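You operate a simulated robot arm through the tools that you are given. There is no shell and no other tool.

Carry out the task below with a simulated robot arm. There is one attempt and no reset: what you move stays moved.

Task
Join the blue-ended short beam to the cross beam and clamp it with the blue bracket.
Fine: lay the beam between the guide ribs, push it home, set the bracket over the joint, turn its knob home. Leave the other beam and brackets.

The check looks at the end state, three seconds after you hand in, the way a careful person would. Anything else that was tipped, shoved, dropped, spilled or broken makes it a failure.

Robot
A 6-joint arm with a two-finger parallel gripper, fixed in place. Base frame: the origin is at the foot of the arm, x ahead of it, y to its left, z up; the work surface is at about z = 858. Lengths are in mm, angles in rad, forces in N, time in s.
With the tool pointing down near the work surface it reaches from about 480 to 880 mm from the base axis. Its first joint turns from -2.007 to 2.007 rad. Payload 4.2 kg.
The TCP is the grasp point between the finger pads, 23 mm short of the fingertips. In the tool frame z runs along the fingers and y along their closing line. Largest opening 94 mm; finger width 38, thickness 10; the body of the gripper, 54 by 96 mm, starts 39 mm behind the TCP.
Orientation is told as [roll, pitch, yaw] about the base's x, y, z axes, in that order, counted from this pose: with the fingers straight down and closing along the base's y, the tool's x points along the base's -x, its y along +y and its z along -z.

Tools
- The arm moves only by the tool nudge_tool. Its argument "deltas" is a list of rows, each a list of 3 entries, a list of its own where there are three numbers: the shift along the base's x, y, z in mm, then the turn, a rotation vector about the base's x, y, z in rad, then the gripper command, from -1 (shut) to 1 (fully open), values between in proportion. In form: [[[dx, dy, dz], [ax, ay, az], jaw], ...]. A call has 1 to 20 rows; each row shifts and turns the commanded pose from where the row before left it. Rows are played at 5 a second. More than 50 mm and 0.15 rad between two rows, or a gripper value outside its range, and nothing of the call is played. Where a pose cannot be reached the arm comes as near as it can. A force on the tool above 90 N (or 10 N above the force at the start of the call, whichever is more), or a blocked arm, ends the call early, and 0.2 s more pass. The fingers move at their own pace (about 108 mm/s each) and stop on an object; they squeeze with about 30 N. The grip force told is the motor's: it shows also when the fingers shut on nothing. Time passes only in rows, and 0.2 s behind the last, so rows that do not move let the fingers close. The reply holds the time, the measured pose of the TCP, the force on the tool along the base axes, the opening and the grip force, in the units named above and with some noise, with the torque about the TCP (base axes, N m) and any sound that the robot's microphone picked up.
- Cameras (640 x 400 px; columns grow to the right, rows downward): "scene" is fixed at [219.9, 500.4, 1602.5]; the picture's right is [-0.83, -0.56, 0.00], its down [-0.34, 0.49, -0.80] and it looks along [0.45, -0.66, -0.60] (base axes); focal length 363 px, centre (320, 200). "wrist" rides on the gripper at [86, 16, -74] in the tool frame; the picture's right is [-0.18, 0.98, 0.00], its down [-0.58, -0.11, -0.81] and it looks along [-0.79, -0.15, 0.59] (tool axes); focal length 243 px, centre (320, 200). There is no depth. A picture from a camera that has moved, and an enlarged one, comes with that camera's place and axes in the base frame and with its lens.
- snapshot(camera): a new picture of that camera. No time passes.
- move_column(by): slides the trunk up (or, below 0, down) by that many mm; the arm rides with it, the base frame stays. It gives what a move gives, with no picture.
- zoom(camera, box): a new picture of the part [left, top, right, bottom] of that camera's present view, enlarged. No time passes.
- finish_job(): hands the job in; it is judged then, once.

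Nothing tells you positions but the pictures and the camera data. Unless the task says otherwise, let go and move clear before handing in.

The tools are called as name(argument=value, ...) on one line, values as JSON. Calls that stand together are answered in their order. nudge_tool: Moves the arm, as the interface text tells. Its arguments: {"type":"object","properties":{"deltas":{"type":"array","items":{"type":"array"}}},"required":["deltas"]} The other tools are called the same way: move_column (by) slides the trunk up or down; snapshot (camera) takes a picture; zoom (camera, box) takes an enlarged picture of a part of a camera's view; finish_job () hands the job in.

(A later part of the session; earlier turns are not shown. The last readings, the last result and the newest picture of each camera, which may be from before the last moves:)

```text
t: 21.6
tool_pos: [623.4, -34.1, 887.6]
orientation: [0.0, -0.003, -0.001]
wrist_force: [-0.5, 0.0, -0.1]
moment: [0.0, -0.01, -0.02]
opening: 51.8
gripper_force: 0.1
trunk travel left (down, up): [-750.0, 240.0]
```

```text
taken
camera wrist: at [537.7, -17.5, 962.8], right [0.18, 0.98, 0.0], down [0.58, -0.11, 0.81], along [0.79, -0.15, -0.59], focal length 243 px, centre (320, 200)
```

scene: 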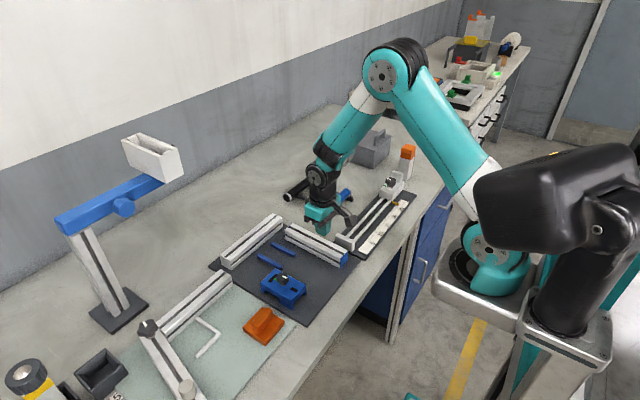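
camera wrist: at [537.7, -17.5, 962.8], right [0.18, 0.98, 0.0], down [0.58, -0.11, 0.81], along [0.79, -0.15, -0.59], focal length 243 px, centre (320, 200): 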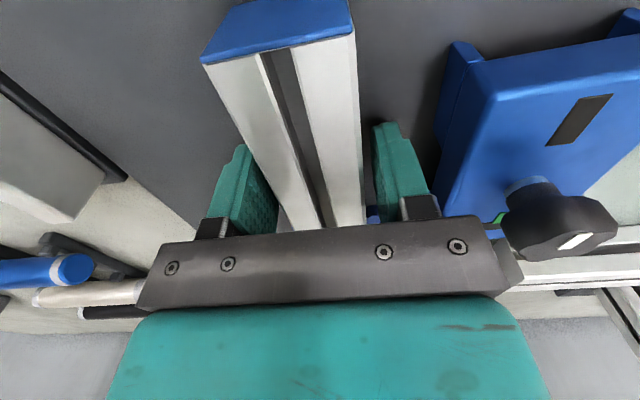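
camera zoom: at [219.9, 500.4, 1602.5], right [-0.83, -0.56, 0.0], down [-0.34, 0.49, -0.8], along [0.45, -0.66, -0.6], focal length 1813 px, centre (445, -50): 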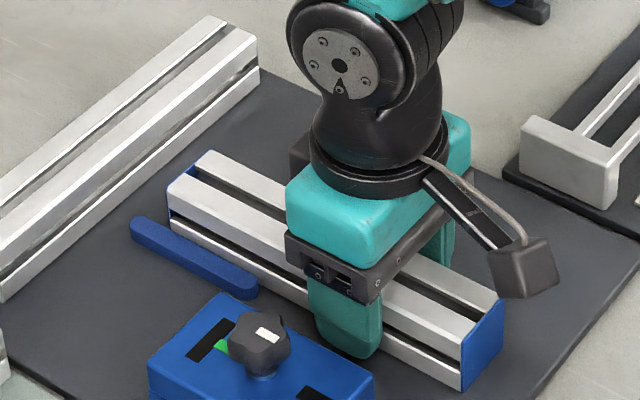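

Regripping at x≈624 and sliding the beam forward about 30 mm first.

nudge_tool(deltas=[[[0, 0, 0], [0, 0, 0], -0.3], [[0, 0, 0], [0, 0, 0], -1], [[0, 0, 0], [0, 0, 0], -1], [[5, 0, 0], [0, 0, 0], -1], [[7, 0, 0], [0, 0, 0], -1], [[7, 0, 0], [0, 0, 0], -1], [[6, 0, 0], [0, 0, 0], -1], [[5, 0, 0], [0, 0, 0], -1], [[0, 0, 0], [0, 0, 0], -1]])

zoom(camera="scene", box=[240, 210, 350, 290])

zoom(camera="scene", box=[245, 215, 285, 245])

```text
t: 23.6
tool_pos: [653.8, -33.9, 888.2]
orientation: [-0.001, 0.0, -0.001]
wrist_force: [-0.2, -0.1, -0.6]
moment: [0.0, 0.11, 0.05]
opening: 39.6
gripper_force: 30.1
trunk travel left (down, up): [-750.0, 240.0]
```

```text
5.00 times, centred on (295, 250) of scene
camera zoom: at [219.9, 500.4, 1602.5], right [-0.83, -0.56, 0.0], down [-0.34, 0.49, -0.8], along [0.45, -0.66, -0.6], focal length 1813 px, centre (445, -50)
```

zoom: 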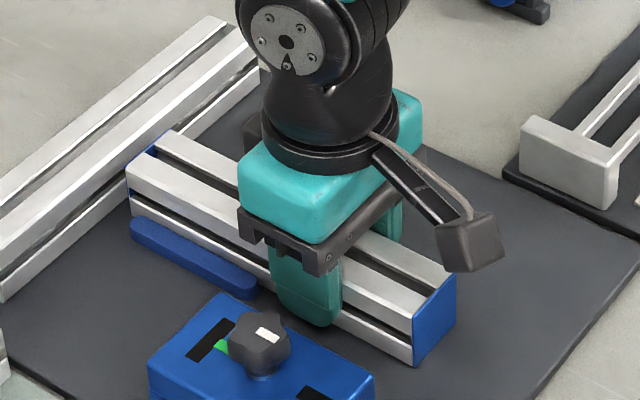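

```text
13.33 times, centred on (265, 230) of scene
camera zoom: at [219.9, 500.4, 1602.5], right [-0.83, -0.56, 0.0], down [-0.34, 0.49, -0.8], along [0.45, -0.66, -0.6], focal length 4834 px, centre (1053, -200)
```

zoom: 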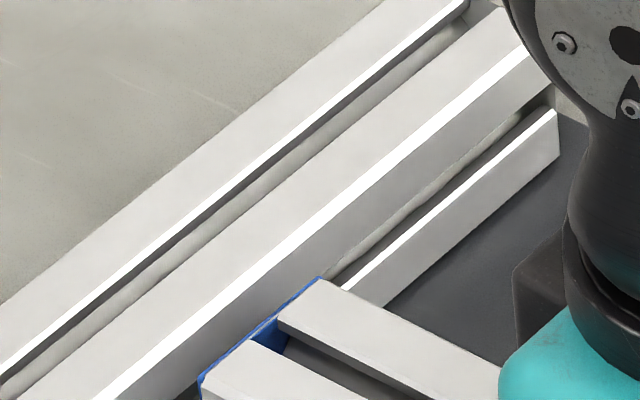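

The beam is close to the cross beam. I'll creep forward in small steps until I feel contact.

nudge_tool(deltas=[[[2, 0, 0], [0, 0, 0], -1], [[2, 0, 0], [0, 0, 0], -1], [[0, 0, 0], [0, 0, 0], -1]])

nudge_tool(deltas=[[[1.5, 0, 0], [0, 0, 0], -1], [[1.5, 0, 0], [0, 0, 0], -1], [[0, 0, 0], [0, 0, 0], -1]])

zoom(camera="scene", box=[245, 215, 285, 245])

```text
t: 24.4
tool_pos: [658.1, -31.7, 888.6]
orientation: [-0.001, 0.001, 0.001]
wrist_force: [-1.5, -0.6, 0.5]
moment: [0.01, -0.05, 0.02]
opening: 39.9
gripper_force: 30.3
trunk travel left (down, up): [-750.0, 240.0]
```

```text
t: 25.2
tool_pos: [660.6, -33.2, 888.2]
orientation: [0.0, -0.001, -0.001]
wrist_force: [-0.7, 0.1, 0.9]
moment: [0.02, 0.04, 0.03]
opening: 39.9
gripper_force: 29.8
trunk travel left (down, up): [-750.0, 240.0]
```

```text
13.33 times, centred on (265, 230) of scene
camera zoom: at [219.9, 500.4, 1602.5], right [-0.83, -0.56, 0.0], down [-0.34, 0.49, -0.8], along [0.45, -0.66, -0.6], focal length 4834 px, centre (1053, -200)
```

zoom: 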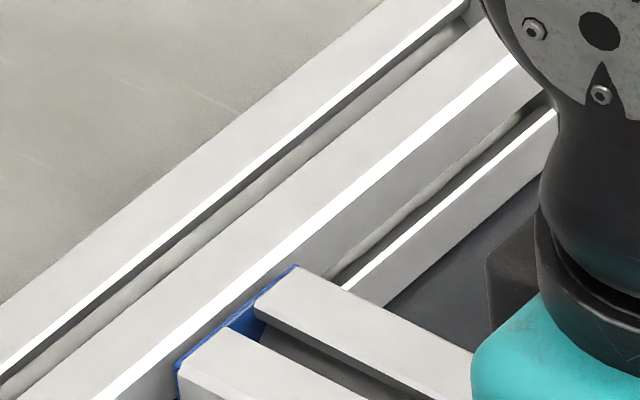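

About 6 mm remain and the fingers are near the rib ends, so I'll open, slide back 20 mm, regrip and finish the push.

nudge_tool(deltas=[[[0, 0, 0], [0, 0, 0], 0.1], [[0, 0, 0], [0, 0, 0], 0.1], [[-10, 0, 1], [0, 0, 0], 0.1], [[-10, 0, 1], [0, 0, 0], 0.1], [[0, 0, 0], [0, 0, 0], 0.1], [[0, 0, 0], [0, 0, 0], -0.3], [[0, 0, 0], [0, 0, 0], -1], [[0, 0, 0], [0, 0, 0], -1]])

nudge_tool(deltas=[[[1.5, 0, 0], [0, 0, 0], -1], [[1.5, 0, 0], [0, 0, 0], -1], [[0, 0, 0], [0, 0, 0], -1]])

nudge_tool(deltas=[[[1, 0, 0], [0, 0, 0], -1], [[1, 0, 0], [0, 0, 0], -1], [[0, 0, 0], [0, 0, 0], -1]])

zoom(camera="scene", box=[245, 215, 285, 245])

```text
t: 27.0
tool_pos: [640.9, -33.4, 890.0]
orientation: [0.0, -0.002, 0.001]
wrist_force: [-0.7, 0.9, 1.6]
moment: [-0.04, -0.42, -0.04]
opening: 39.6
gripper_force: 30.1
trunk travel left (down, up): [-750.0, 240.0]
```

```text
t: 27.8
tool_pos: [644.5, -31.8, 890.3]
orientation: [0.003, -0.002, 0.002]
wrist_force: [-1.0, 0.3, 0.0]
moment: [-0.01, -0.09, 0.02]
opening: 39.9
gripper_force: 30.4
trunk travel left (down, up): [-750.0, 240.0]
```

```text
t: 28.6
tool_pos: [645.4, -33.5, 889.1]
orientation: [-0.001, 0.002, -0.001]
wrist_force: [-10.6, -0.1, 1.5]
moment: [0.01, -0.65, 0.01]
opening: 40.0
gripper_force: 29.5
trunk travel left (down, up): [-750.0, 240.0]
```

```text
13.33 times, centred on (265, 230) of scene
camera zoom: at [219.9, 500.4, 1602.5], right [-0.83, -0.56, 0.0], down [-0.34, 0.49, -0.8], along [0.45, -0.66, -0.6], focal length 4834 px, centre (1053, -200)
```

zoom: 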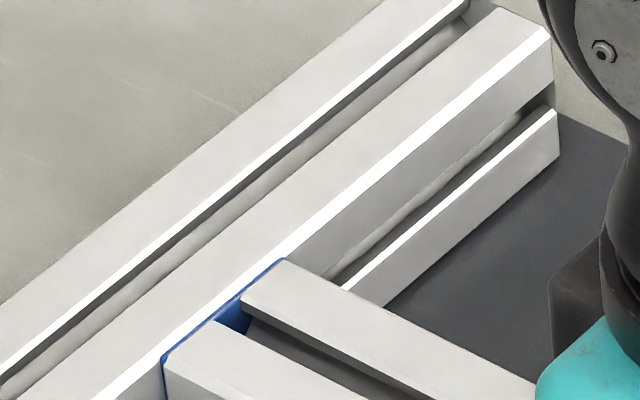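

Contact felt (-10.6 N) and the blue end meets the cross beam. One more small push to seat it.

nudge_tool(deltas=[[[0.8, 0, 0], [0, 0, 0], -1], [[0, 0, 0], [0, 0, 0], -1]])

zoom(camera="scene", box=[245, 220, 275, 242])

zoom(camera="scene", box=[200, 190, 380, 310])

```text
t: 29.2
tool_pos: [644.5, -32.9, 889.4]
orientation: [0.0, 0.005, 0.0]
wrist_force: [-18.0, 0.4, -0.3]
moment: [0.02, -0.33, 0.0]
opening: 39.5
gripper_force: 29.9
trunk travel left (down, up): [-750.0, 240.0]
```

```text
16.00 times, centred on (260, 231) of scene
camera zoom: at [219.9, 500.4, 1602.5], right [-0.83, -0.56, 0.0], down [-0.34, 0.49, -0.8], along [0.45, -0.66, -0.6], focal length 5801 px, centre (1280, -296)
```

zoom: 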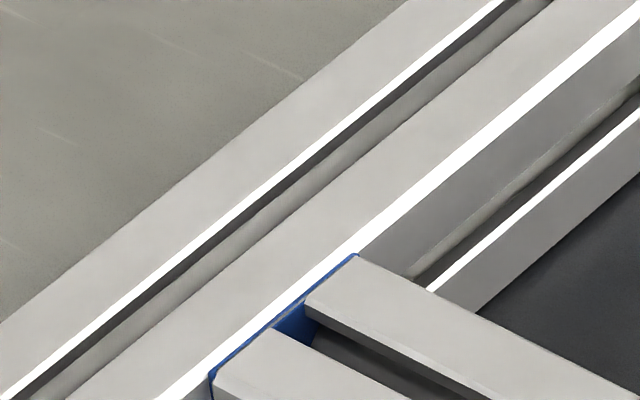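

```text
3.33 times, centred on (290, 250) of scene
camera zoom: at [219.9, 500.4, 1602.5], right [-0.83, -0.56, 0.0], down [-0.34, 0.49, -0.8], along [0.45, -0.66, -0.6], focal length 1208 px, centre (420, 33)
```

zoom: 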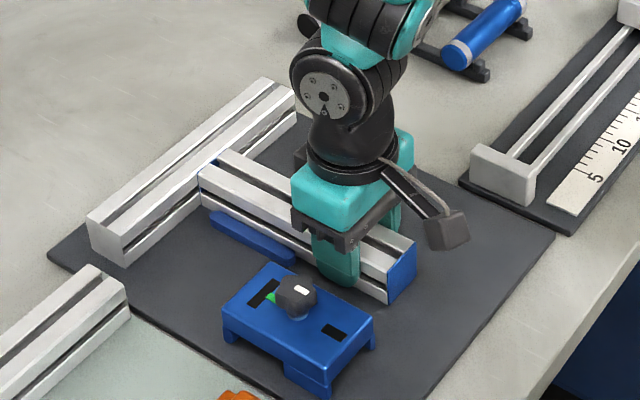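

The beam is flush against the cross beam, which hasn't moved. I'll release, rise, and take measurements of the joint from above.

nudge_tool(deltas=[[[-0.8, 0, 0], [0, 0, 0], -1], [[0, 0, 0], [0, 0, 0], 0.1], [[0, 0, 0], [0, 0, 0], 0.1], [[0, 0, 8], [0, 0, 0], 0.1], [[0, 0, 25], [0, 0, 0], 0.1], [[0, 0, 40], [0, 0, 0], 0.1], [[0, 0, 40], [0, 0, 0], 0.1], [[10, 0, 20], [0, 0, 0], 0.1], [[10, 0, 0], [0, 0, 0], 0.1], [[0, 0, 0], [0, 0, 0], 0.1]])

snapshot(camera="wrist")

zoom(camera="scene", box=[200, 190, 380, 310])

```text
t: 31.4
tool_pos: [666.0, -34.4, 1023.4]
orientation: [0.0, -0.001, 0.001]
wrist_force: [0.3, 0.1, -0.1]
moment: [0.04, 0.0, 0.05]
opening: 51.7
gripper_force: 0.1
trunk travel left (down, up): [-750.0, 240.0]
```

```text
taken
camera wrist: at [580.3, -18.1, 1097.9], right [0.18, 0.98, 0.0], down [0.58, -0.11, 0.81], along [0.79, -0.15, -0.59], focal length 243 px, centre (320, 200)
```

wrist: 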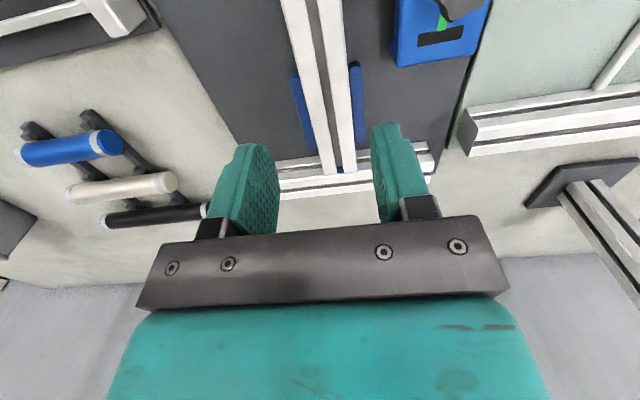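

```text
3.33 times, centred on (290, 250) of scene
camera zoom: at [219.9, 500.4, 1602.5], right [-0.83, -0.56, 0.0], down [-0.34, 0.49, -0.8], along [0.45, -0.66, -0.6], focal length 1208 px, centre (420, 33)
```

zoom: 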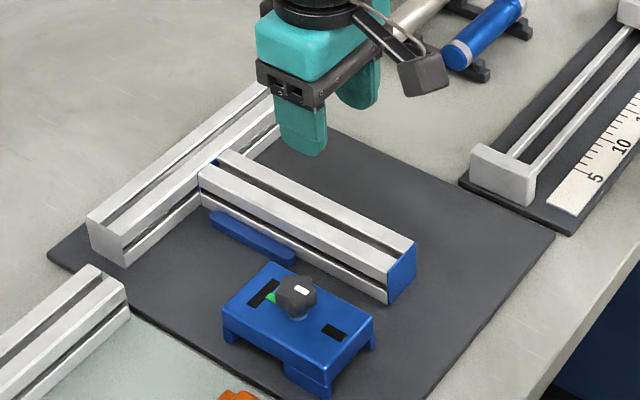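

I'll enlarge the joint and the ribs to fix their coordinates.

zoom(camera="wrist", box=[260, 110, 440, 220])

zoom(camera="wrist", box=[250, 0, 400, 110])

```text
3.56 times, centred on (350, 165) of wrist
camera zoom: at [580.3, -18.1, 1097.9], right [0.18, 0.98, 0.0], down [0.58, -0.11, 0.81], along [0.79, -0.15, -0.59], focal length 863 px, centre (213, 324)
```

zoom: 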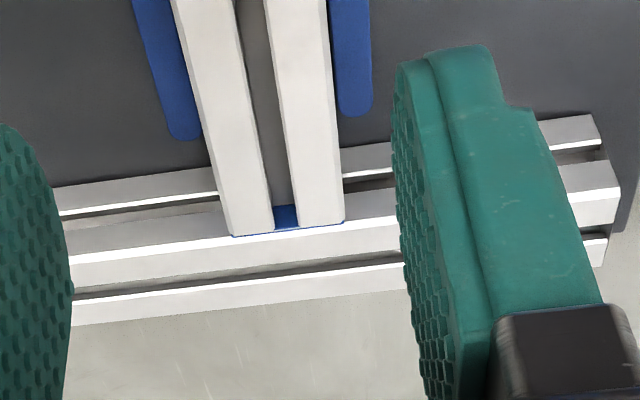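

```text
3.64 times, centred on (325, 55) of wrist
camera zoom: at [580.3, -18.1, 1097.9], right [0.18, 0.98, 0.0], down [0.58, -0.11, 0.81], along [0.79, -0.15, -0.59], focal length 882 px, centre (302, 727)
```

zoom: 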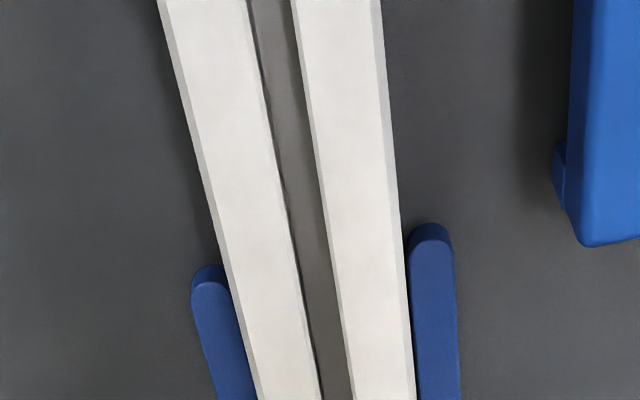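

The joint edge is at about x≈799–801, y≈-33. Now I'll study the bracket's legs and knob closely.

zoom(camera="scene", box=[258, 262, 312, 310])

zoom(camera="scene", box=[262, 266, 292, 288])

```text
8.33 times, centred on (285, 286) of scene
camera zoom: at [219.9, 500.4, 1602.5], right [-0.83, -0.56, 0.0], down [-0.34, 0.49, -0.8], along [0.45, -0.66, -0.6], focal length 3021 px, centre (612, -517)
```

zoom: 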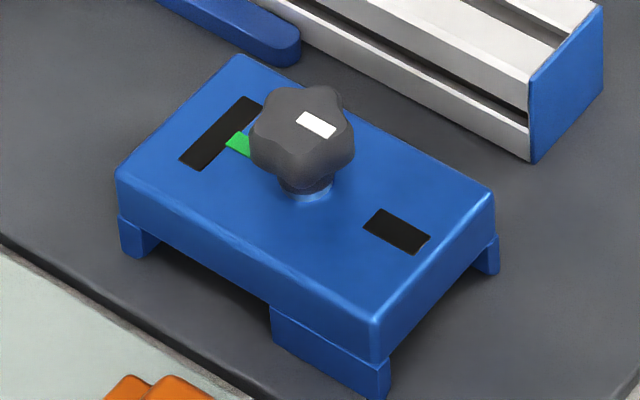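

```text
16.00 times, centred on (277, 277) of scene
camera zoom: at [219.9, 500.4, 1602.5], right [-0.83, -0.56, 0.0], down [-0.34, 0.49, -0.8], along [0.45, -0.66, -0.6], focal length 5801 px, centre (1008, -1032)
```

zoom: 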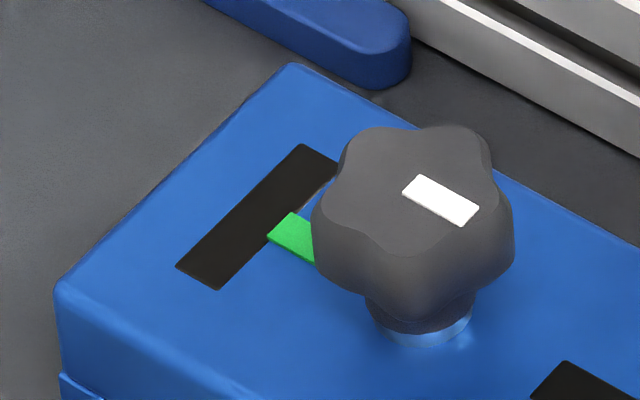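

The legs hang about 14.5 mm below a ~15 mm plate, and the cross-beam gap is about 46 mm, so there's ±3 mm play. I'll grip the plate sides at its middle with the fingertips just above the leg level; moving over the bracket now.

nudge_tool(deltas=[[[-7, 22, 0], [0, 0, 0], 0.7], [[-7, 22, 0], [0, 0, 0], 0.7], [[-7, 22, 0], [0, 0, 0], 0.7], [[-7, 22, 0], [0, 0, 0], 0.7], [[0, 0, -30], [0, 0, 0], 0.7], [[0, 0, -25], [0, 0, 0], 0.7], [[0, 0, 0], [0, 0, 0], 0.7]])

snapshot(camera="wrist")

zoom(camera="wrist", box=[230, 20, 430, 230])

zoom(camera="scene", box=[240, 220, 330, 310])

```text
t: 33.0
tool_pos: [637.5, 54.2, 967.6]
orientation: [0.0, -0.001, 0.0]
wrist_force: [-0.6, -0.1, -0.4]
moment: [-0.01, -0.02, 0.02]
opening: 79.9
gripper_force: 0.1
trunk travel left (down, up): [-750.0, 240.0]
```

```text
taken
camera wrist: at [551.6, 70.9, 1043.0], right [0.18, 0.98, 0.0], down [0.58, -0.11, 0.81], along [0.79, -0.15, -0.59], focal length 243 px, centre (320, 200)
```

wrist: 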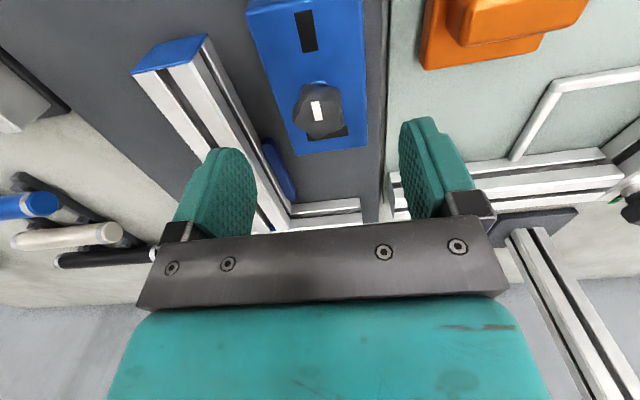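

```text
1.90 times, centred on (330, 125) of wrist
camera zoom: at [551.6, 70.9, 1043.0], right [0.18, 0.98, 0.0], down [0.58, -0.11, 0.81], along [0.79, -0.15, -0.59], focal length 462 px, centre (301, 343)
```

zoom: 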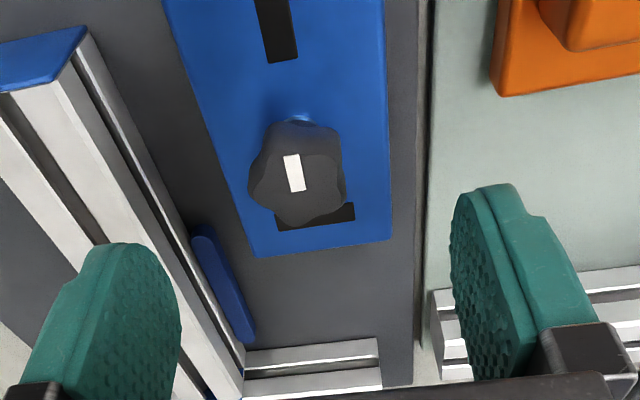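

```text
4.44 times, centred on (285, 265) of scene
camera zoom: at [219.9, 500.4, 1602.5], right [-0.83, -0.56, 0.0], down [-0.34, 0.49, -0.8], along [0.45, -0.66, -0.6], focal length 1611 px, centre (476, -89)
```

zoom: 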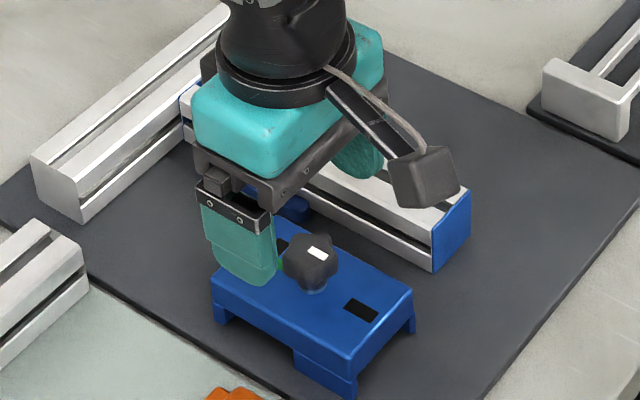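

The bracket is centred at about (636.5, 55.3). I'll lower with the fingers on either side of the plate, stopping with tips just above leg level.

nudge_tool(deltas=[[[-1, 0.8, -25], [0, 0, 0], 0.7], [[0, 0, -20], [0, 0, 0], 0.7], [[0, 0, -15], [0, 0, 0], 0.7], [[0, 0, -9], [0, 0, 0], 0.7], [[0, 0, 0], [0, 0, 0], 0.7]])

zoom(camera="wrist", box=[230, 0, 430, 230])

zoom(camera="scene", box=[250, 250, 322, 310])

```text
t: 34.2
tool_pos: [637.4, 54.5, 899.1]
orientation: [0.0, 0.0, 0.0]
wrist_force: [0.9, -0.2, 0.3]
moment: [0.0, 0.0, 0.01]
opening: 80.0
gripper_force: 0.1
trunk travel left (down, up): [-750.0, 240.0]
```

```text
1.74 times, centred on (330, 115) of wrist
camera zoom: at [550.6, 71.5, 973.7], right [0.18, 0.98, 0.0], down [0.58, -0.11, 0.81], along [0.79, -0.15, -0.59], focal length 422 px, centre (303, 348)
```

zoom: 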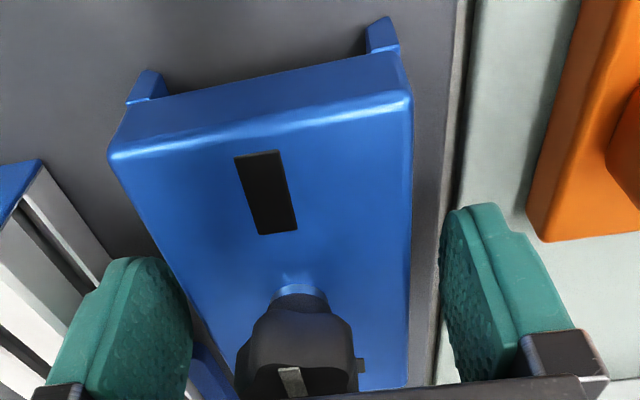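

```text
6.67 times, centred on (286, 280) of scene
camera zoom: at [219.9, 500.4, 1602.5], right [-0.83, -0.56, 0.0], down [-0.34, 0.49, -0.8], along [0.45, -0.66, -0.6], focal length 2417 px, centre (547, -333)
```

zoom: 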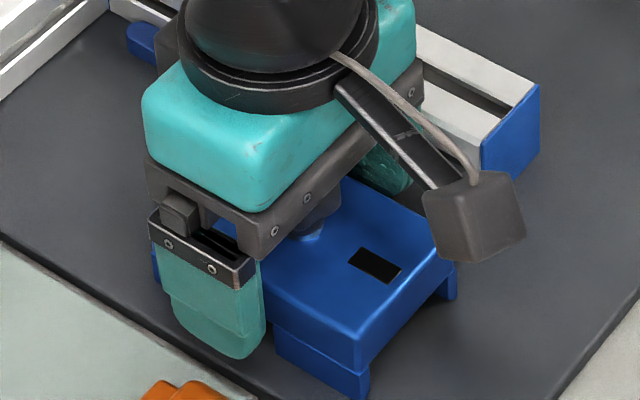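

The plate top is about z≈892 with inner leg gap about 42–44 mm. I'll close on the plate sides and make a tiny test lift.

nudge_tool(deltas=[[[0, 0, 0], [0, 0, 0], 0.3], [[0, 0, 0], [0, 0, 0], -1], [[0, 0, 0], [0, 0, 0], -1], [[0, 0, 0], [0, 0, 0], -1], [[0, 0, 0], [0, 0, 0], -1]])

nudge_tool(deltas=[[[0, 0, 2], [0, 0, 0], -1], [[0, 0, 2], [0, 0, 0], -1], [[0, 0, 0], [0, 0, 0], -1]])

zoom(camera="wrist", box=[230, 0, 430, 230])

zoom(camera="scene", box=[250, 250, 322, 310])

```text
t: 35.4
tool_pos: [637.8, 55.2, 898.6]
orientation: [0.0, 0.0, -0.001]
wrist_force: [-0.1, -1.1, -0.2]
moment: [-0.12, -0.05, 0.0]
opening: 59.9
gripper_force: 30.0
trunk travel left (down, up): [-750.0, 240.0]
```

```text
t: 36.2
tool_pos: [636.6, 56.5, 902.2]
orientation: [0.0, 0.0, 0.001]
wrist_force: [0.8, -1.1, -2.9]
moment: [-0.04, -0.02, -0.01]
opening: 59.9
gripper_force: 30.4
trunk travel left (down, up): [-750.0, 240.0]
```

```text
1.74 times, centred on (330, 115) of wrist
camera zoom: at [550.8, 71.6, 977.7], right [0.18, 0.98, 0.0], down [0.58, -0.11, 0.81], along [0.79, -0.15, -0.59], focal length 422 px, centre (303, 348)
```

zoom: 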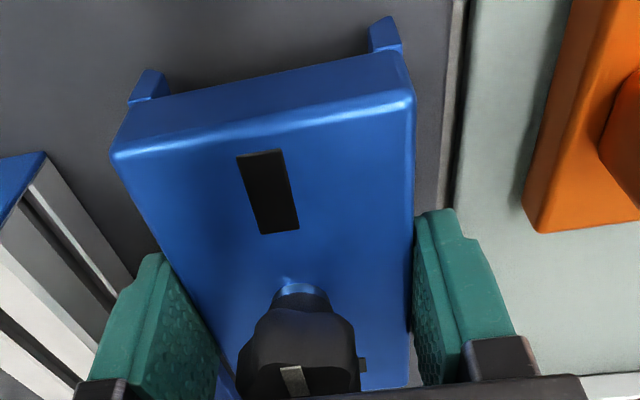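

```text
6.67 times, centred on (286, 280) of scene
camera zoom: at [219.9, 500.4, 1602.5], right [-0.83, -0.56, 0.0], down [-0.34, 0.49, -0.8], along [0.45, -0.66, -0.6], focal length 2417 px, centre (547, -333)
```

zoom: 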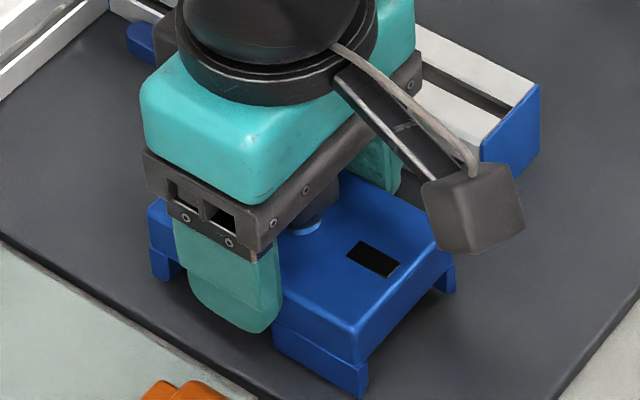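

The bracket lifts cleanly (≈2.9 N, 60 mm wide). I'll raise it well above beam height, then carry it slowly towards the joint.

nudge_tool(deltas=[[[0, 0, 4], [0, 0, 0], -1], [[0, 0, 7], [0, 0, 0], -1], [[0, 0, 9], [0, 0, 0], -1], [[0, 0, 9], [0, 0, 0], -1], [[0, 0, 9], [0, 0, 0], -1], [[0, 0, 9], [0, 0, 0], -1], [[0, 0, 8], [0, 0, 0], -1], [[0, 0, 0], [0, 0, 0], -1]])

zoom(camera="wrist", box=[230, 0, 430, 230])

```text
t: 38.0
tool_pos: [636.4, 54.9, 957.5]
orientation: [-0.001, 0.0, 0.0]
wrist_force: [0.7, 1.0, -2.4]
moment: [-0.01, -0.01, 0.02]
opening: 59.6
gripper_force: 30.0
trunk travel left (down, up): [-750.0, 240.0]
```

```text
1.74 times, centred on (330, 115) of wrist
camera zoom: at [550.7, 71.7, 1032.8], right [0.18, 0.98, 0.0], down [0.58, -0.11, 0.81], along [0.79, -0.15, -0.59], focal length 422 px, centre (303, 348)
```

zoom: 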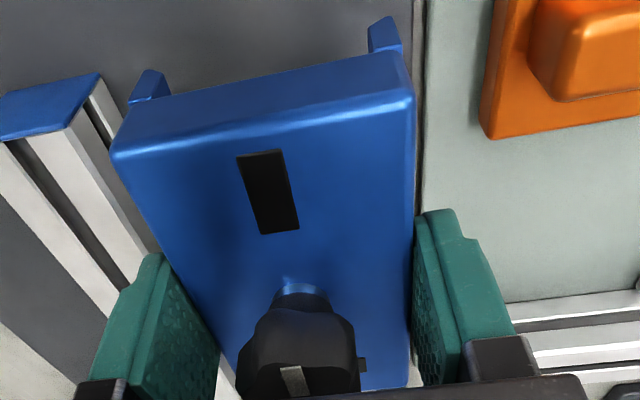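

The bracket is steady in the grip. Carrying it over to the joint.

nudge_tool(deltas=[[[8, -4, 0], [0, 0, 0], -1], [[14, -7.5, 0], [0, 0, 0], -1], [[15, -8, 0], [0, 0, 0], -1], [[15, -8, 0], [0, 0, 0], -1], [[15, -8, 0], [0, 0, 0], -1], [[15, -8, 0], [0, 0, 0], -1], [[15, -8, 0], [0, 0, 0], -1], [[15, -8, 0], [0, 0, 0], -1], [[15, -8, 0], [0, 0, 0], -1], [[15, -8, 0], [0, 0, 0], -1], [[14, -7.5, 0], [0, 0, 0], -1], [[10, -5, 0], [0, 0, 0], -1], [[5, -2, 0], [0, 0, 0], -1], [[0, 0, 0], [0, 0, 0], -1], [[0, 0, 0], [0, 0, 0], -1]])

snapshot(camera="wrist")

zoom(camera="scene", box=[200, 180, 320, 270])

```text
t: 41.2
tool_pos: [807.5, -36.1, 958.0]
orientation: [0.0, 0.001, 0.0]
wrist_force: [0.6, -0.3, -2.9]
moment: [0.0, 0.0, 0.0]
opening: 59.9
gripper_force: 30.1
trunk travel left (down, up): [-750.0, 240.0]
```

```text
taken
camera wrist: at [721.9, -18.8, 1032.8], right [0.18, 0.98, 0.0], down [0.58, -0.11, 0.81], along [0.79, -0.15, -0.59], focal length 243 px, centre (320, 200)
```

wrist: 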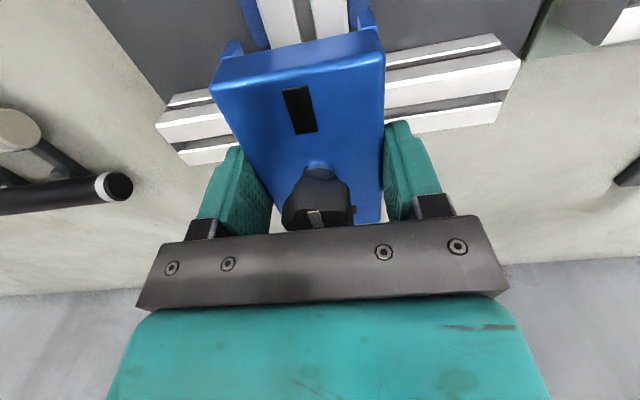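

```text
4.44 times, centred on (260, 225) of scene
camera zoom: at [219.9, 500.4, 1602.5], right [-0.83, -0.56, 0.0], down [-0.34, 0.49, -0.8], along [0.45, -0.66, -0.6], focal length 1611 px, centre (587, 89)
```

zoom: 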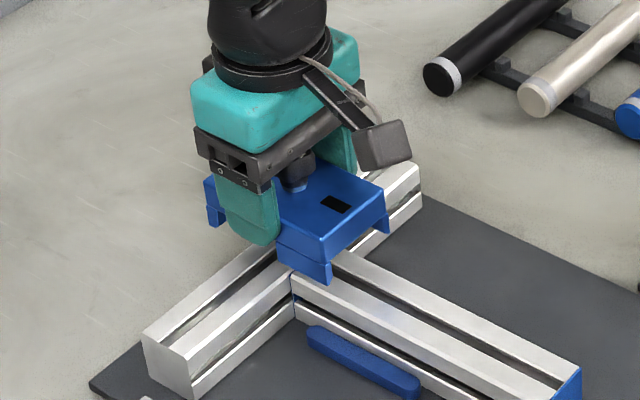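

I'll shift +1.1 mm in y to match the beam's axis, lower to about 8 mm above the beams, and compare positions.

nudge_tool(deltas=[[[0, 1.1, -6], [0, 0, 0], -1], [[0, 0, -6], [0, 0, 0], -1], [[0, 0, 0], [0, 0, 0], -1], [[0, 0, 0], [0, 0, 0], -1]])

zoom(camera="wrist", box=[140, 0, 540, 230])

zoom(camera="scene", box=[235, 205, 295, 250])

zoom(camera="wrist", box=[200, 0, 400, 110])

```text
t: 42.2
tool_pos: [807.6, -34.4, 945.8]
orientation: [0.001, -0.001, 0.001]
wrist_force: [0.1, -0.2, -3.5]
moment: [0.02, 0.03, -0.04]
opening: 59.8
gripper_force: 30.3
trunk travel left (down, up): [-750.0, 240.0]
```

```text
1.60 times, centred on (340, 115) of wrist
camera zoom: at [721.8, -17.8, 1020.8], right [0.18, 0.98, 0.0], down [0.58, -0.11, 0.81], along [0.79, -0.15, -0.59], focal length 388 px, centre (288, 336)
```

zoom: 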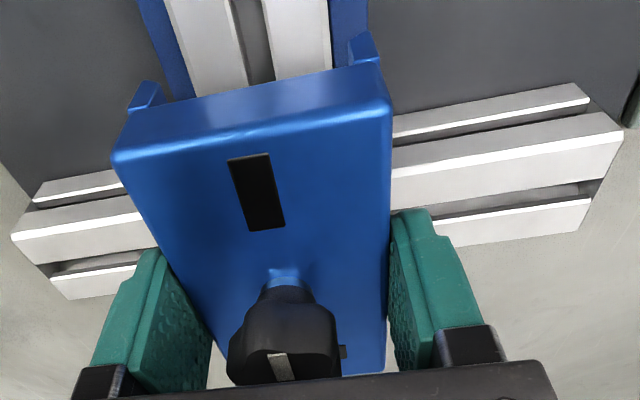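

```text
8.89 times, centred on (265, 228) of scene
camera zoom: at [219.9, 500.4, 1602.5], right [-0.83, -0.56, 0.0], down [-0.34, 0.49, -0.8], along [0.45, -0.66, -0.6], focal length 3223 px, centre (809, -44)
```

zoom: 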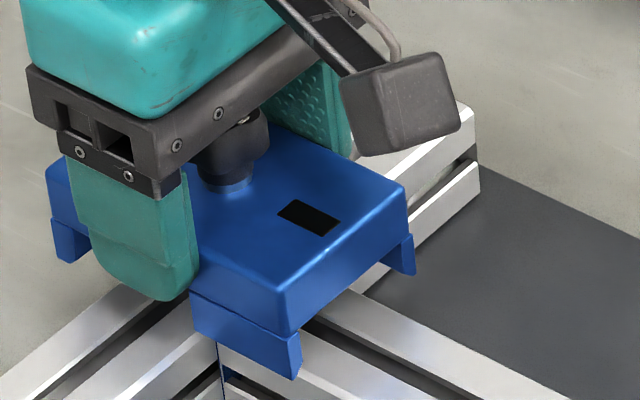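

```text
3.20 times, centred on (300, 55) of wrist
camera zoom: at [721.8, -17.8, 1020.8], right [0.18, 0.98, 0.0], down [0.58, -0.11, 0.81], along [0.79, -0.15, -0.59], focal length 776 px, centre (384, 664)
```

zoom: 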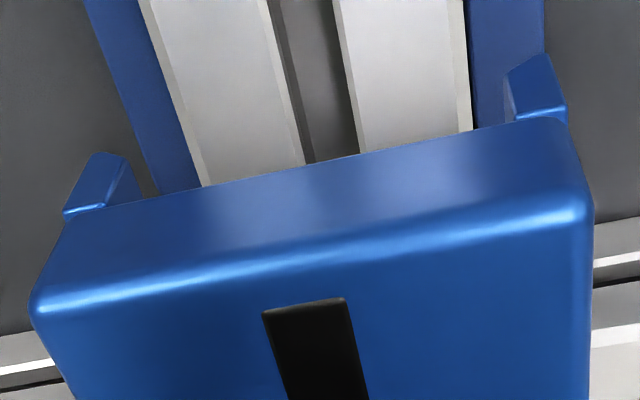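

Sideways the bracket is centred on the beam to within about 1 mm. I'll check the fore-aft alignment of the legs against the cross beam.

zoom(camera="scene", box=[236, 218, 272, 245])

zoom(camera="scene", box=[210, 215, 270, 265])

```text
14.81 times, centred on (254, 232) of scene
camera zoom: at [219.9, 500.4, 1602.5], right [-0.83, -0.56, 0.0], down [-0.34, 0.49, -0.8], along [0.45, -0.66, -0.6], focal length 5371 px, centre (1298, -267)
```

zoom: 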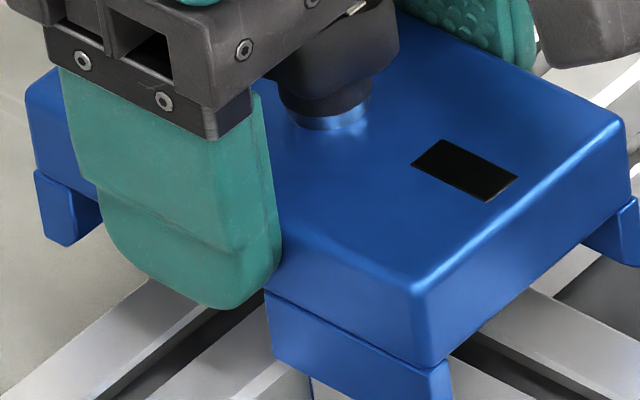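

```text
8.00 times, centred on (240, 240) of scene
camera zoom: at [219.9, 500.4, 1602.5], right [-0.83, -0.56, 0.0], down [-0.34, 0.49, -0.8], along [0.45, -0.66, -0.6], focal length 2900 px, centre (960, -120)
```

zoom: 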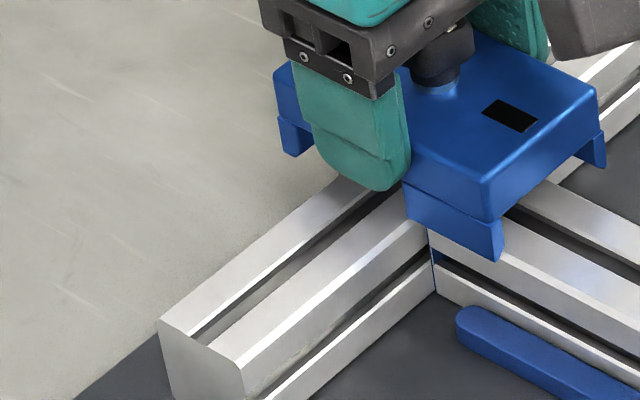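

The far legs have a wide gap: the bracket sits about 8 mm beyond the natural centre over the joint. I'll shift it back ~7 mm in x and lower in small steps.

nudge_tool(deltas=[[[-3.6, 0, 0], [0, 0, 0], -1], [[-3.6, 0, 0], [0, 0, 0], -1], [[0, 0, -3], [0, 0, 0], -1], [[0, 0, -3], [0, 0, 0], -1], [[0, 0, 0], [0, 0, 0], -1], [[0, 0, 0], [0, 0, 0], -1]])

zoom(camera="scene", box=[236, 213, 281, 247])

zoom(camera="wrist", box=[140, 0, 540, 230])

```text
t: 43.6
tool_pos: [801.5, -33.3, 940.3]
orientation: [0.0, 0.002, -0.001]
wrist_force: [-0.3, 0.5, -2.4]
moment: [0.02, 0.01, 0.02]
opening: 59.8
gripper_force: 29.9
trunk travel left (down, up): [-750.0, 240.0]
```

```text
11.76 times, centred on (258, 230) of scene
camera zoom: at [219.9, 500.4, 1602.5], right [-0.83, -0.56, 0.0], down [-0.34, 0.49, -0.8], along [0.45, -0.66, -0.6], focal length 4265 px, centre (1044, -153)
```

zoom: 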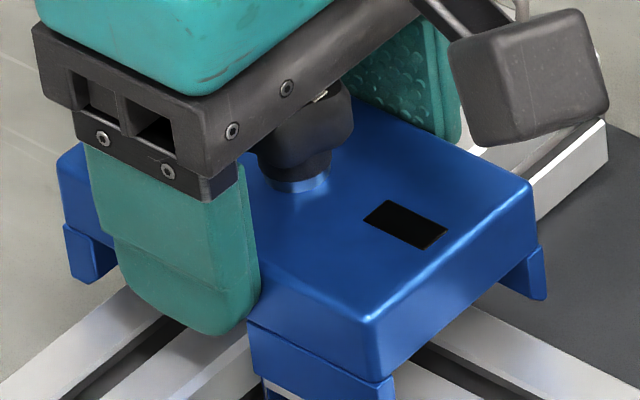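

```text
1.60 times, centred on (340, 115) of wrist
camera zoom: at [715.0, -17.5, 1014.9], right [0.18, 0.98, 0.0], down [0.58, -0.11, 0.81], along [0.79, -0.15, -0.59], focal length 388 px, centre (288, 336)
```

zoom: 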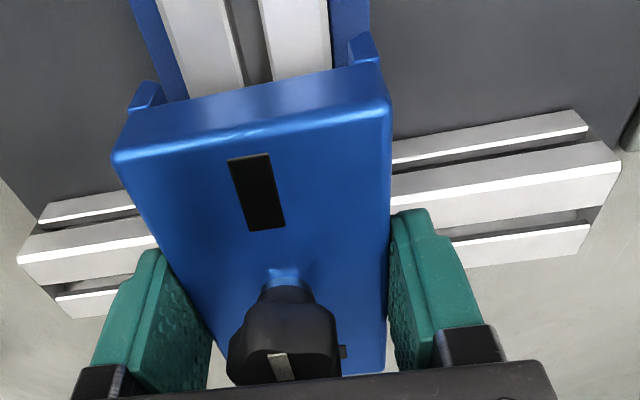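

Aligned with clearance on all sides. Continuing down in 3 mm steps.

nudge_tool(deltas=[[[0, 0, -3], [0, 0, 0], -1], [[0, 0, -3], [0, 0, 0], -1], [[0, 0, -3], [0, 0, 0], -1], [[0, 0, 0], [0, 0, 0], -1]])

nudge_tool(deltas=[[[0, 0, -2], [0, 0, 0], -1], [[0, 0, -2], [0, 0, 0], -1], [[0, 0, 0], [0, 0, 0], -1]])

zoom(camera="scene", box=[236, 213, 281, 247])

```text
t: 44.6
tool_pos: [800.5, -32.7, 930.3]
orientation: [-0.001, 0.0, 0.0]
wrist_force: [0.3, 0.1, -2.9]
moment: [-0.01, 0.01, 0.0]
opening: 59.6
gripper_force: 29.8
trunk travel left (down, up): [-750.0, 240.0]
```

```text
t: 45.4
tool_pos: [799.8, -33.5, 927.7]
orientation: [0.001, -0.001, -0.001]
wrist_force: [0.4, -0.6, -3.0]
moment: [-0.01, 0.01, -0.02]
opening: 59.6
gripper_force: 29.5
trunk travel left (down, up): [-750.0, 240.0]
```

```text
11.76 times, centred on (258, 230) of scene
camera zoom: at [219.9, 500.4, 1602.5], right [-0.83, -0.56, 0.0], down [-0.34, 0.49, -0.8], along [0.45, -0.66, -0.6], focal length 4265 px, centre (1044, -153)
```

zoom: 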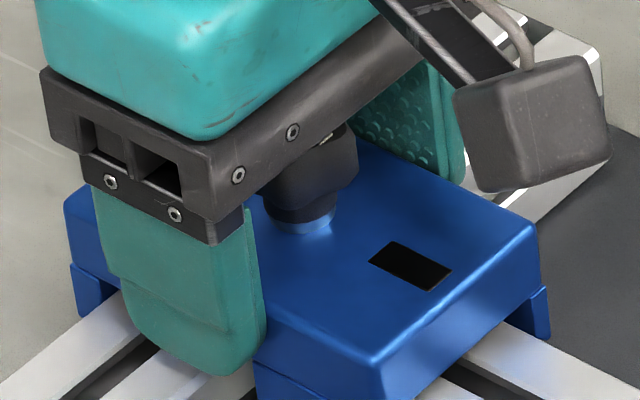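

No contact yet; a few more millimetres, checking force each time.

nudge_tool(deltas=[[[0, 0, -1.5], [0, 0, 0], -1], [[0, 0, -1], [0, 0, 0], -1], [[0, 0, 0], [0, 0, 0], -1]])

nudge_tool(deltas=[[[0, 0, -1], [0, 0, 0], -1], [[0, 0, 0], [0, 0, 0], -1]])

nudge_tool(deltas=[[[0, 0, -1], [0, 0, 0], -1], [[0, 0, 0], [0, 0, 0], -1]])

```text
t: 46.2
tool_pos: [801.4, -33.3, 925.7]
orientation: [0.001, 0.0, 0.0]
wrist_force: [-0.2, -0.3, -2.9]
moment: [0.01, -0.02, 0.01]
opening: 59.7
gripper_force: 30.4
trunk travel left (down, up): [-750.0, 240.0]
```

```text
t: 46.8
tool_pos: [801.2, -34.1, 923.1]
orientation: [-0.001, 0.0, -0.001]
wrist_force: [-0.1, 0.7, -2.0]
moment: [0.02, 0.04, -0.03]
opening: 59.9
gripper_force: 30.2
trunk travel left (down, up): [-750.0, 240.0]
```

```text
t: 47.4
tool_pos: [800.8, -33.5, 923.2]
orientation: [0.0, 0.0, -0.001]
wrist_force: [-0.7, 0.5, 1.7]
moment: [-0.05, 0.16, 0.0]
opening: 59.5
gripper_force: 29.9
trunk travel left (down, up): [-750.0, 240.0]
```

Contact begins as expected. One more small step to seat it, then look.

nudge_tool(deltas=[[[0, 0, -0.6], [0, 0, 0], -1], [[0, 0, 0], [0, 0, 0], -1]])

zoom(camera="scene", box=[230, 213, 290, 253])

zoom(camera="wrist", box=[140, 0, 540, 230])

```text
t: 48.0
tool_pos: [802.4, -32.7, 924.0]
orientation: [-0.001, -0.002, -0.001]
wrist_force: [-2.0, -0.5, 8.5]
moment: [-0.08, 0.53, -0.06]
opening: 59.9
gripper_force: 29.6
trunk travel left (down, up): [-750.0, 240.0]
```

```text
10.00 times, centred on (260, 233) of scene
camera zoom: at [219.9, 500.4, 1602.5], right [-0.83, -0.56, 0.0], down [-0.34, 0.49, -0.8], along [0.45, -0.66, -0.6], focal length 3626 px, centre (920, -130)
```

zoom: 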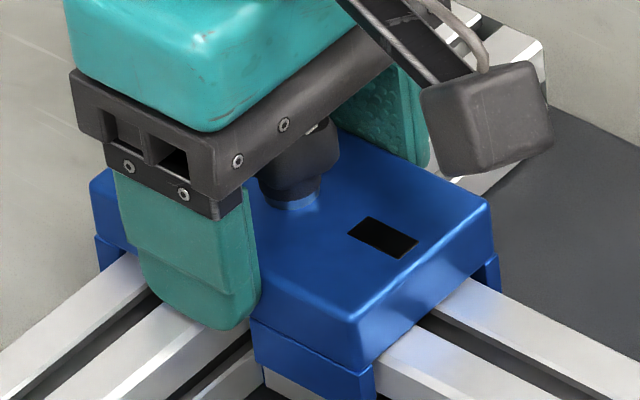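

```text
1.60 times, centred on (340, 115) of wrist
camera zoom: at [714.8, -17.5, 997.7], right [0.18, 0.98, 0.0], down [0.58, -0.11, 0.81], along [0.79, -0.15, -0.59], focal length 388 px, centre (288, 336)
```

zoom: 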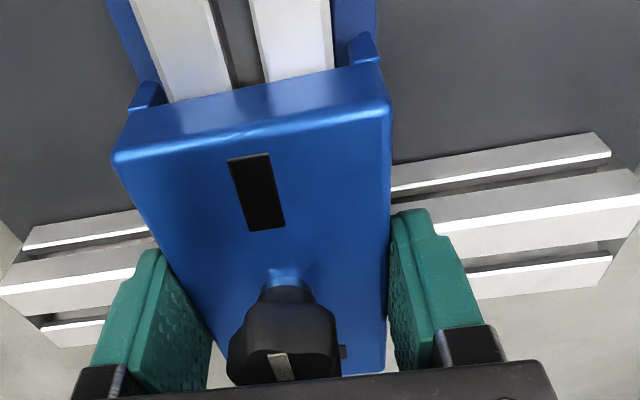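

The bracket sits on the beams. I'll release it and rise to look at how it rests.

nudge_tool(deltas=[[[0, 0, 0.4], [0, 0, 0], -1], [[0, 0, 0], [0, 0, 0], 0.55], [[0, 0, 0], [0, 0, 0], 0.55], [[0, 0, 0], [0, 0, 0], 0.55]])

nudge_tool(deltas=[[[0, 0, 10], [0, 0, 0], 0.55], [[0, 0, 25], [0, 0, 0], 0.55], [[-15, 0, 30], [0, 0, 0], 0.55], [[-30, 0, 20], [0, 0, 0], 0.55], [[-35, 0, 0], [0, 0, 0], 0.55], [[0, 0, 0], [0, 0, 0], 0.55]])

snapshot(camera="wrist")

zoom(camera="scene", box=[230, 203, 290, 253])

zoom(camera="wrist", box=[230, 0, 430, 200])

```text
t: 49.0
tool_pos: [800.3, -33.1, 922.3]
orientation: [0.0, -0.001, -0.001]
wrist_force: [0.8, 0.0, 0.9]
moment: [0.01, -0.01, 0.0]
opening: 72.8
gripper_force: 0.1
trunk travel left (down, up): [-750.0, 240.0]
```

```text
t: 50.4
tool_pos: [721.3, -33.5, 1006.2]
orientation: [0.001, 0.0, -0.001]
wrist_force: [0.4, -0.2, 0.2]
moment: [-0.05, -0.02, 0.02]
opening: 72.9
gripper_force: 0.0
trunk travel left (down, up): [-750.0, 240.0]
```

```text
taken
camera wrist: at [634.5, -17.6, 1082.0], right [0.18, 0.98, 0.0], down [0.58, -0.11, 0.81], along [0.79, -0.15, -0.59], focal length 243 px, centre (320, 200)
```

wrist: 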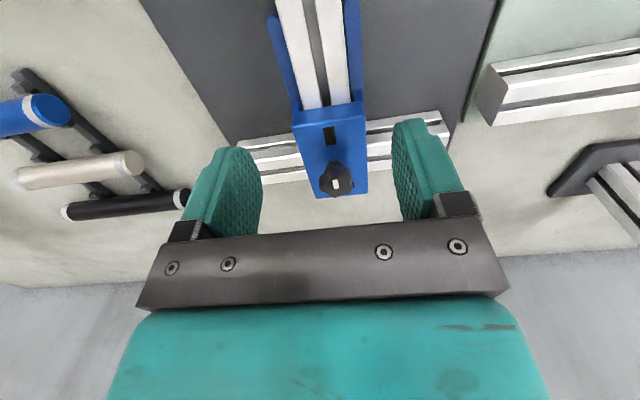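

```text
8.00 times, centred on (260, 228) of scene
camera zoom: at [219.9, 500.4, 1602.5], right [-0.83, -0.56, 0.0], down [-0.34, 0.49, -0.8], along [0.45, -0.66, -0.6], focal length 2900 px, centre (800, -24)
```

zoom: 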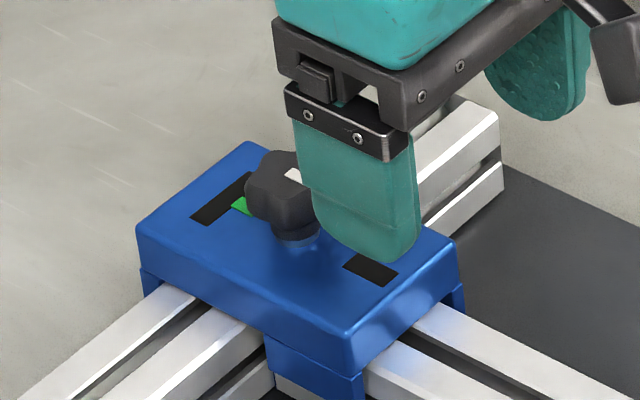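

```text
2.00 times, centred on (330, 100) of wrist
camera zoom: at [634.5, -17.6, 1082.0], right [0.18, 0.98, 0.0], down [0.58, -0.11, 0.81], along [0.79, -0.15, -0.59], focal length 485 px, centre (300, 400)
```

zoom: 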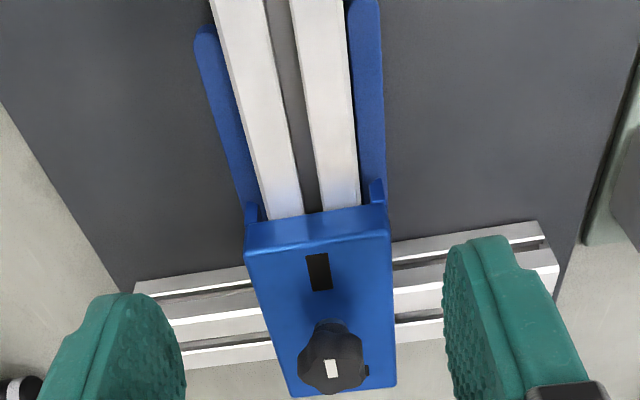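

The bracket rests level over the joint with the knob's white pointer facing -x and the green mark on the +x side. I'll move above the knob, pre-turning the hand by +1.5 rad so that I can make a long clockwise turn.

nudge_tool(deltas=[[[8, 0, 0], [0, 0, 0.125], 0.3], [[8, 0, 0], [0, 0, 0.125], 0.3], [[8, 0, 0], [0, 0, 0.125], 0.3], [[8, 0, 0], [0, 0, 0.125], 0.3], [[8, 0, 0], [0, 0, 0.125], 0.3], [[8, 0, 0], [0, 0, 0.125], 0.3], [[8, 0, 0], [0, 0, 0.125], 0.3], [[8, 0, 0], [0, 0, 0.125], 0.3], [[8, 0, 0], [0, 0, 0.125], 0.3], [[7, 0, 0], [0, 0, 0.125], 0.3], [[0, 0, 0], [0, 0, 0.125], 0.3], [[0, 0, 0], [0, 0, 0.125], 0.3], [[0, 0, 0], [0, 0, 0], 0.3]])

snapshot(camera="wrist")

snapshot(camera="scene")

```text
t: 53.2
tool_pos: [800.1, -34.7, 1006.3]
orientation: [0.0, 0.001, 1.503]
wrist_force: [-1.0, -0.2, 0.5]
moment: [-0.01, -0.01, 0.01]
opening: 61.0
gripper_force: 0.1
trunk travel left (down, up): [-750.0, 240.0]
```

```text
taken
camera wrist: at [778.2, -118.7, 1082.3], right [-0.97, 0.25, 0.0], down [0.15, 0.57, 0.81], along [0.2, 0.78, -0.59], focal length 243 px, centre (320, 200)
```

wrist: 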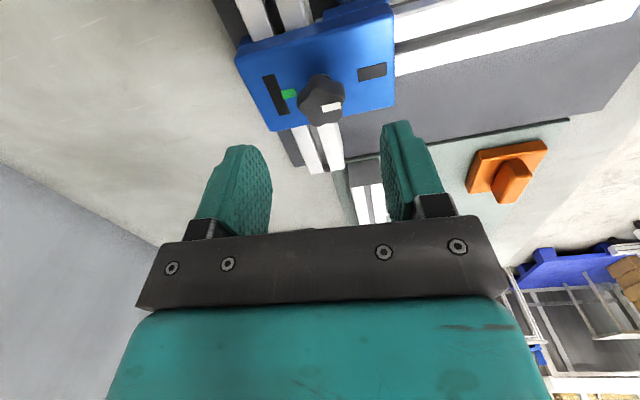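

```text
taken
```

scene: 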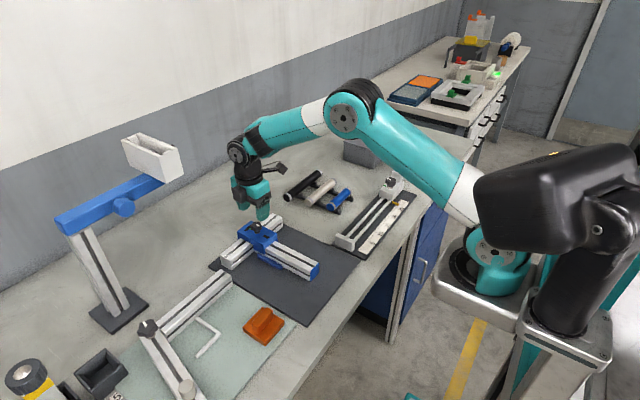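

I'll zoom in to locate the knob axis from this new side view.

zoom(camera="wrist", box=[230, 20, 410, 150])

zoom(camera="scene", box=[230, 200, 290, 250])

```text
3.08 times, centred on (320, 85) of wrist
camera zoom: at [778.2, -118.7, 1082.3], right [-0.97, 0.25, 0.0], down [0.15, 0.57, 0.81], along [0.2, 0.78, -0.59], focal length 746 px, centre (320, 554)
```

zoom: 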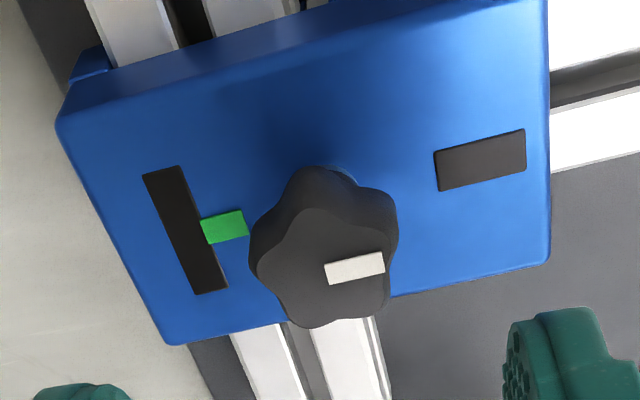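

```text
8.00 times, centred on (260, 225) of scene
camera zoom: at [219.9, 500.4, 1602.5], right [-0.83, -0.56, 0.0], down [-0.34, 0.49, -0.8], along [0.45, -0.66, -0.6], focal length 2900 px, centre (800, 0)
```

zoom: 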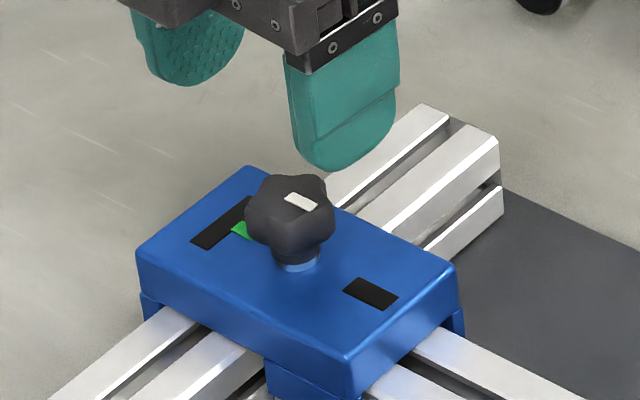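

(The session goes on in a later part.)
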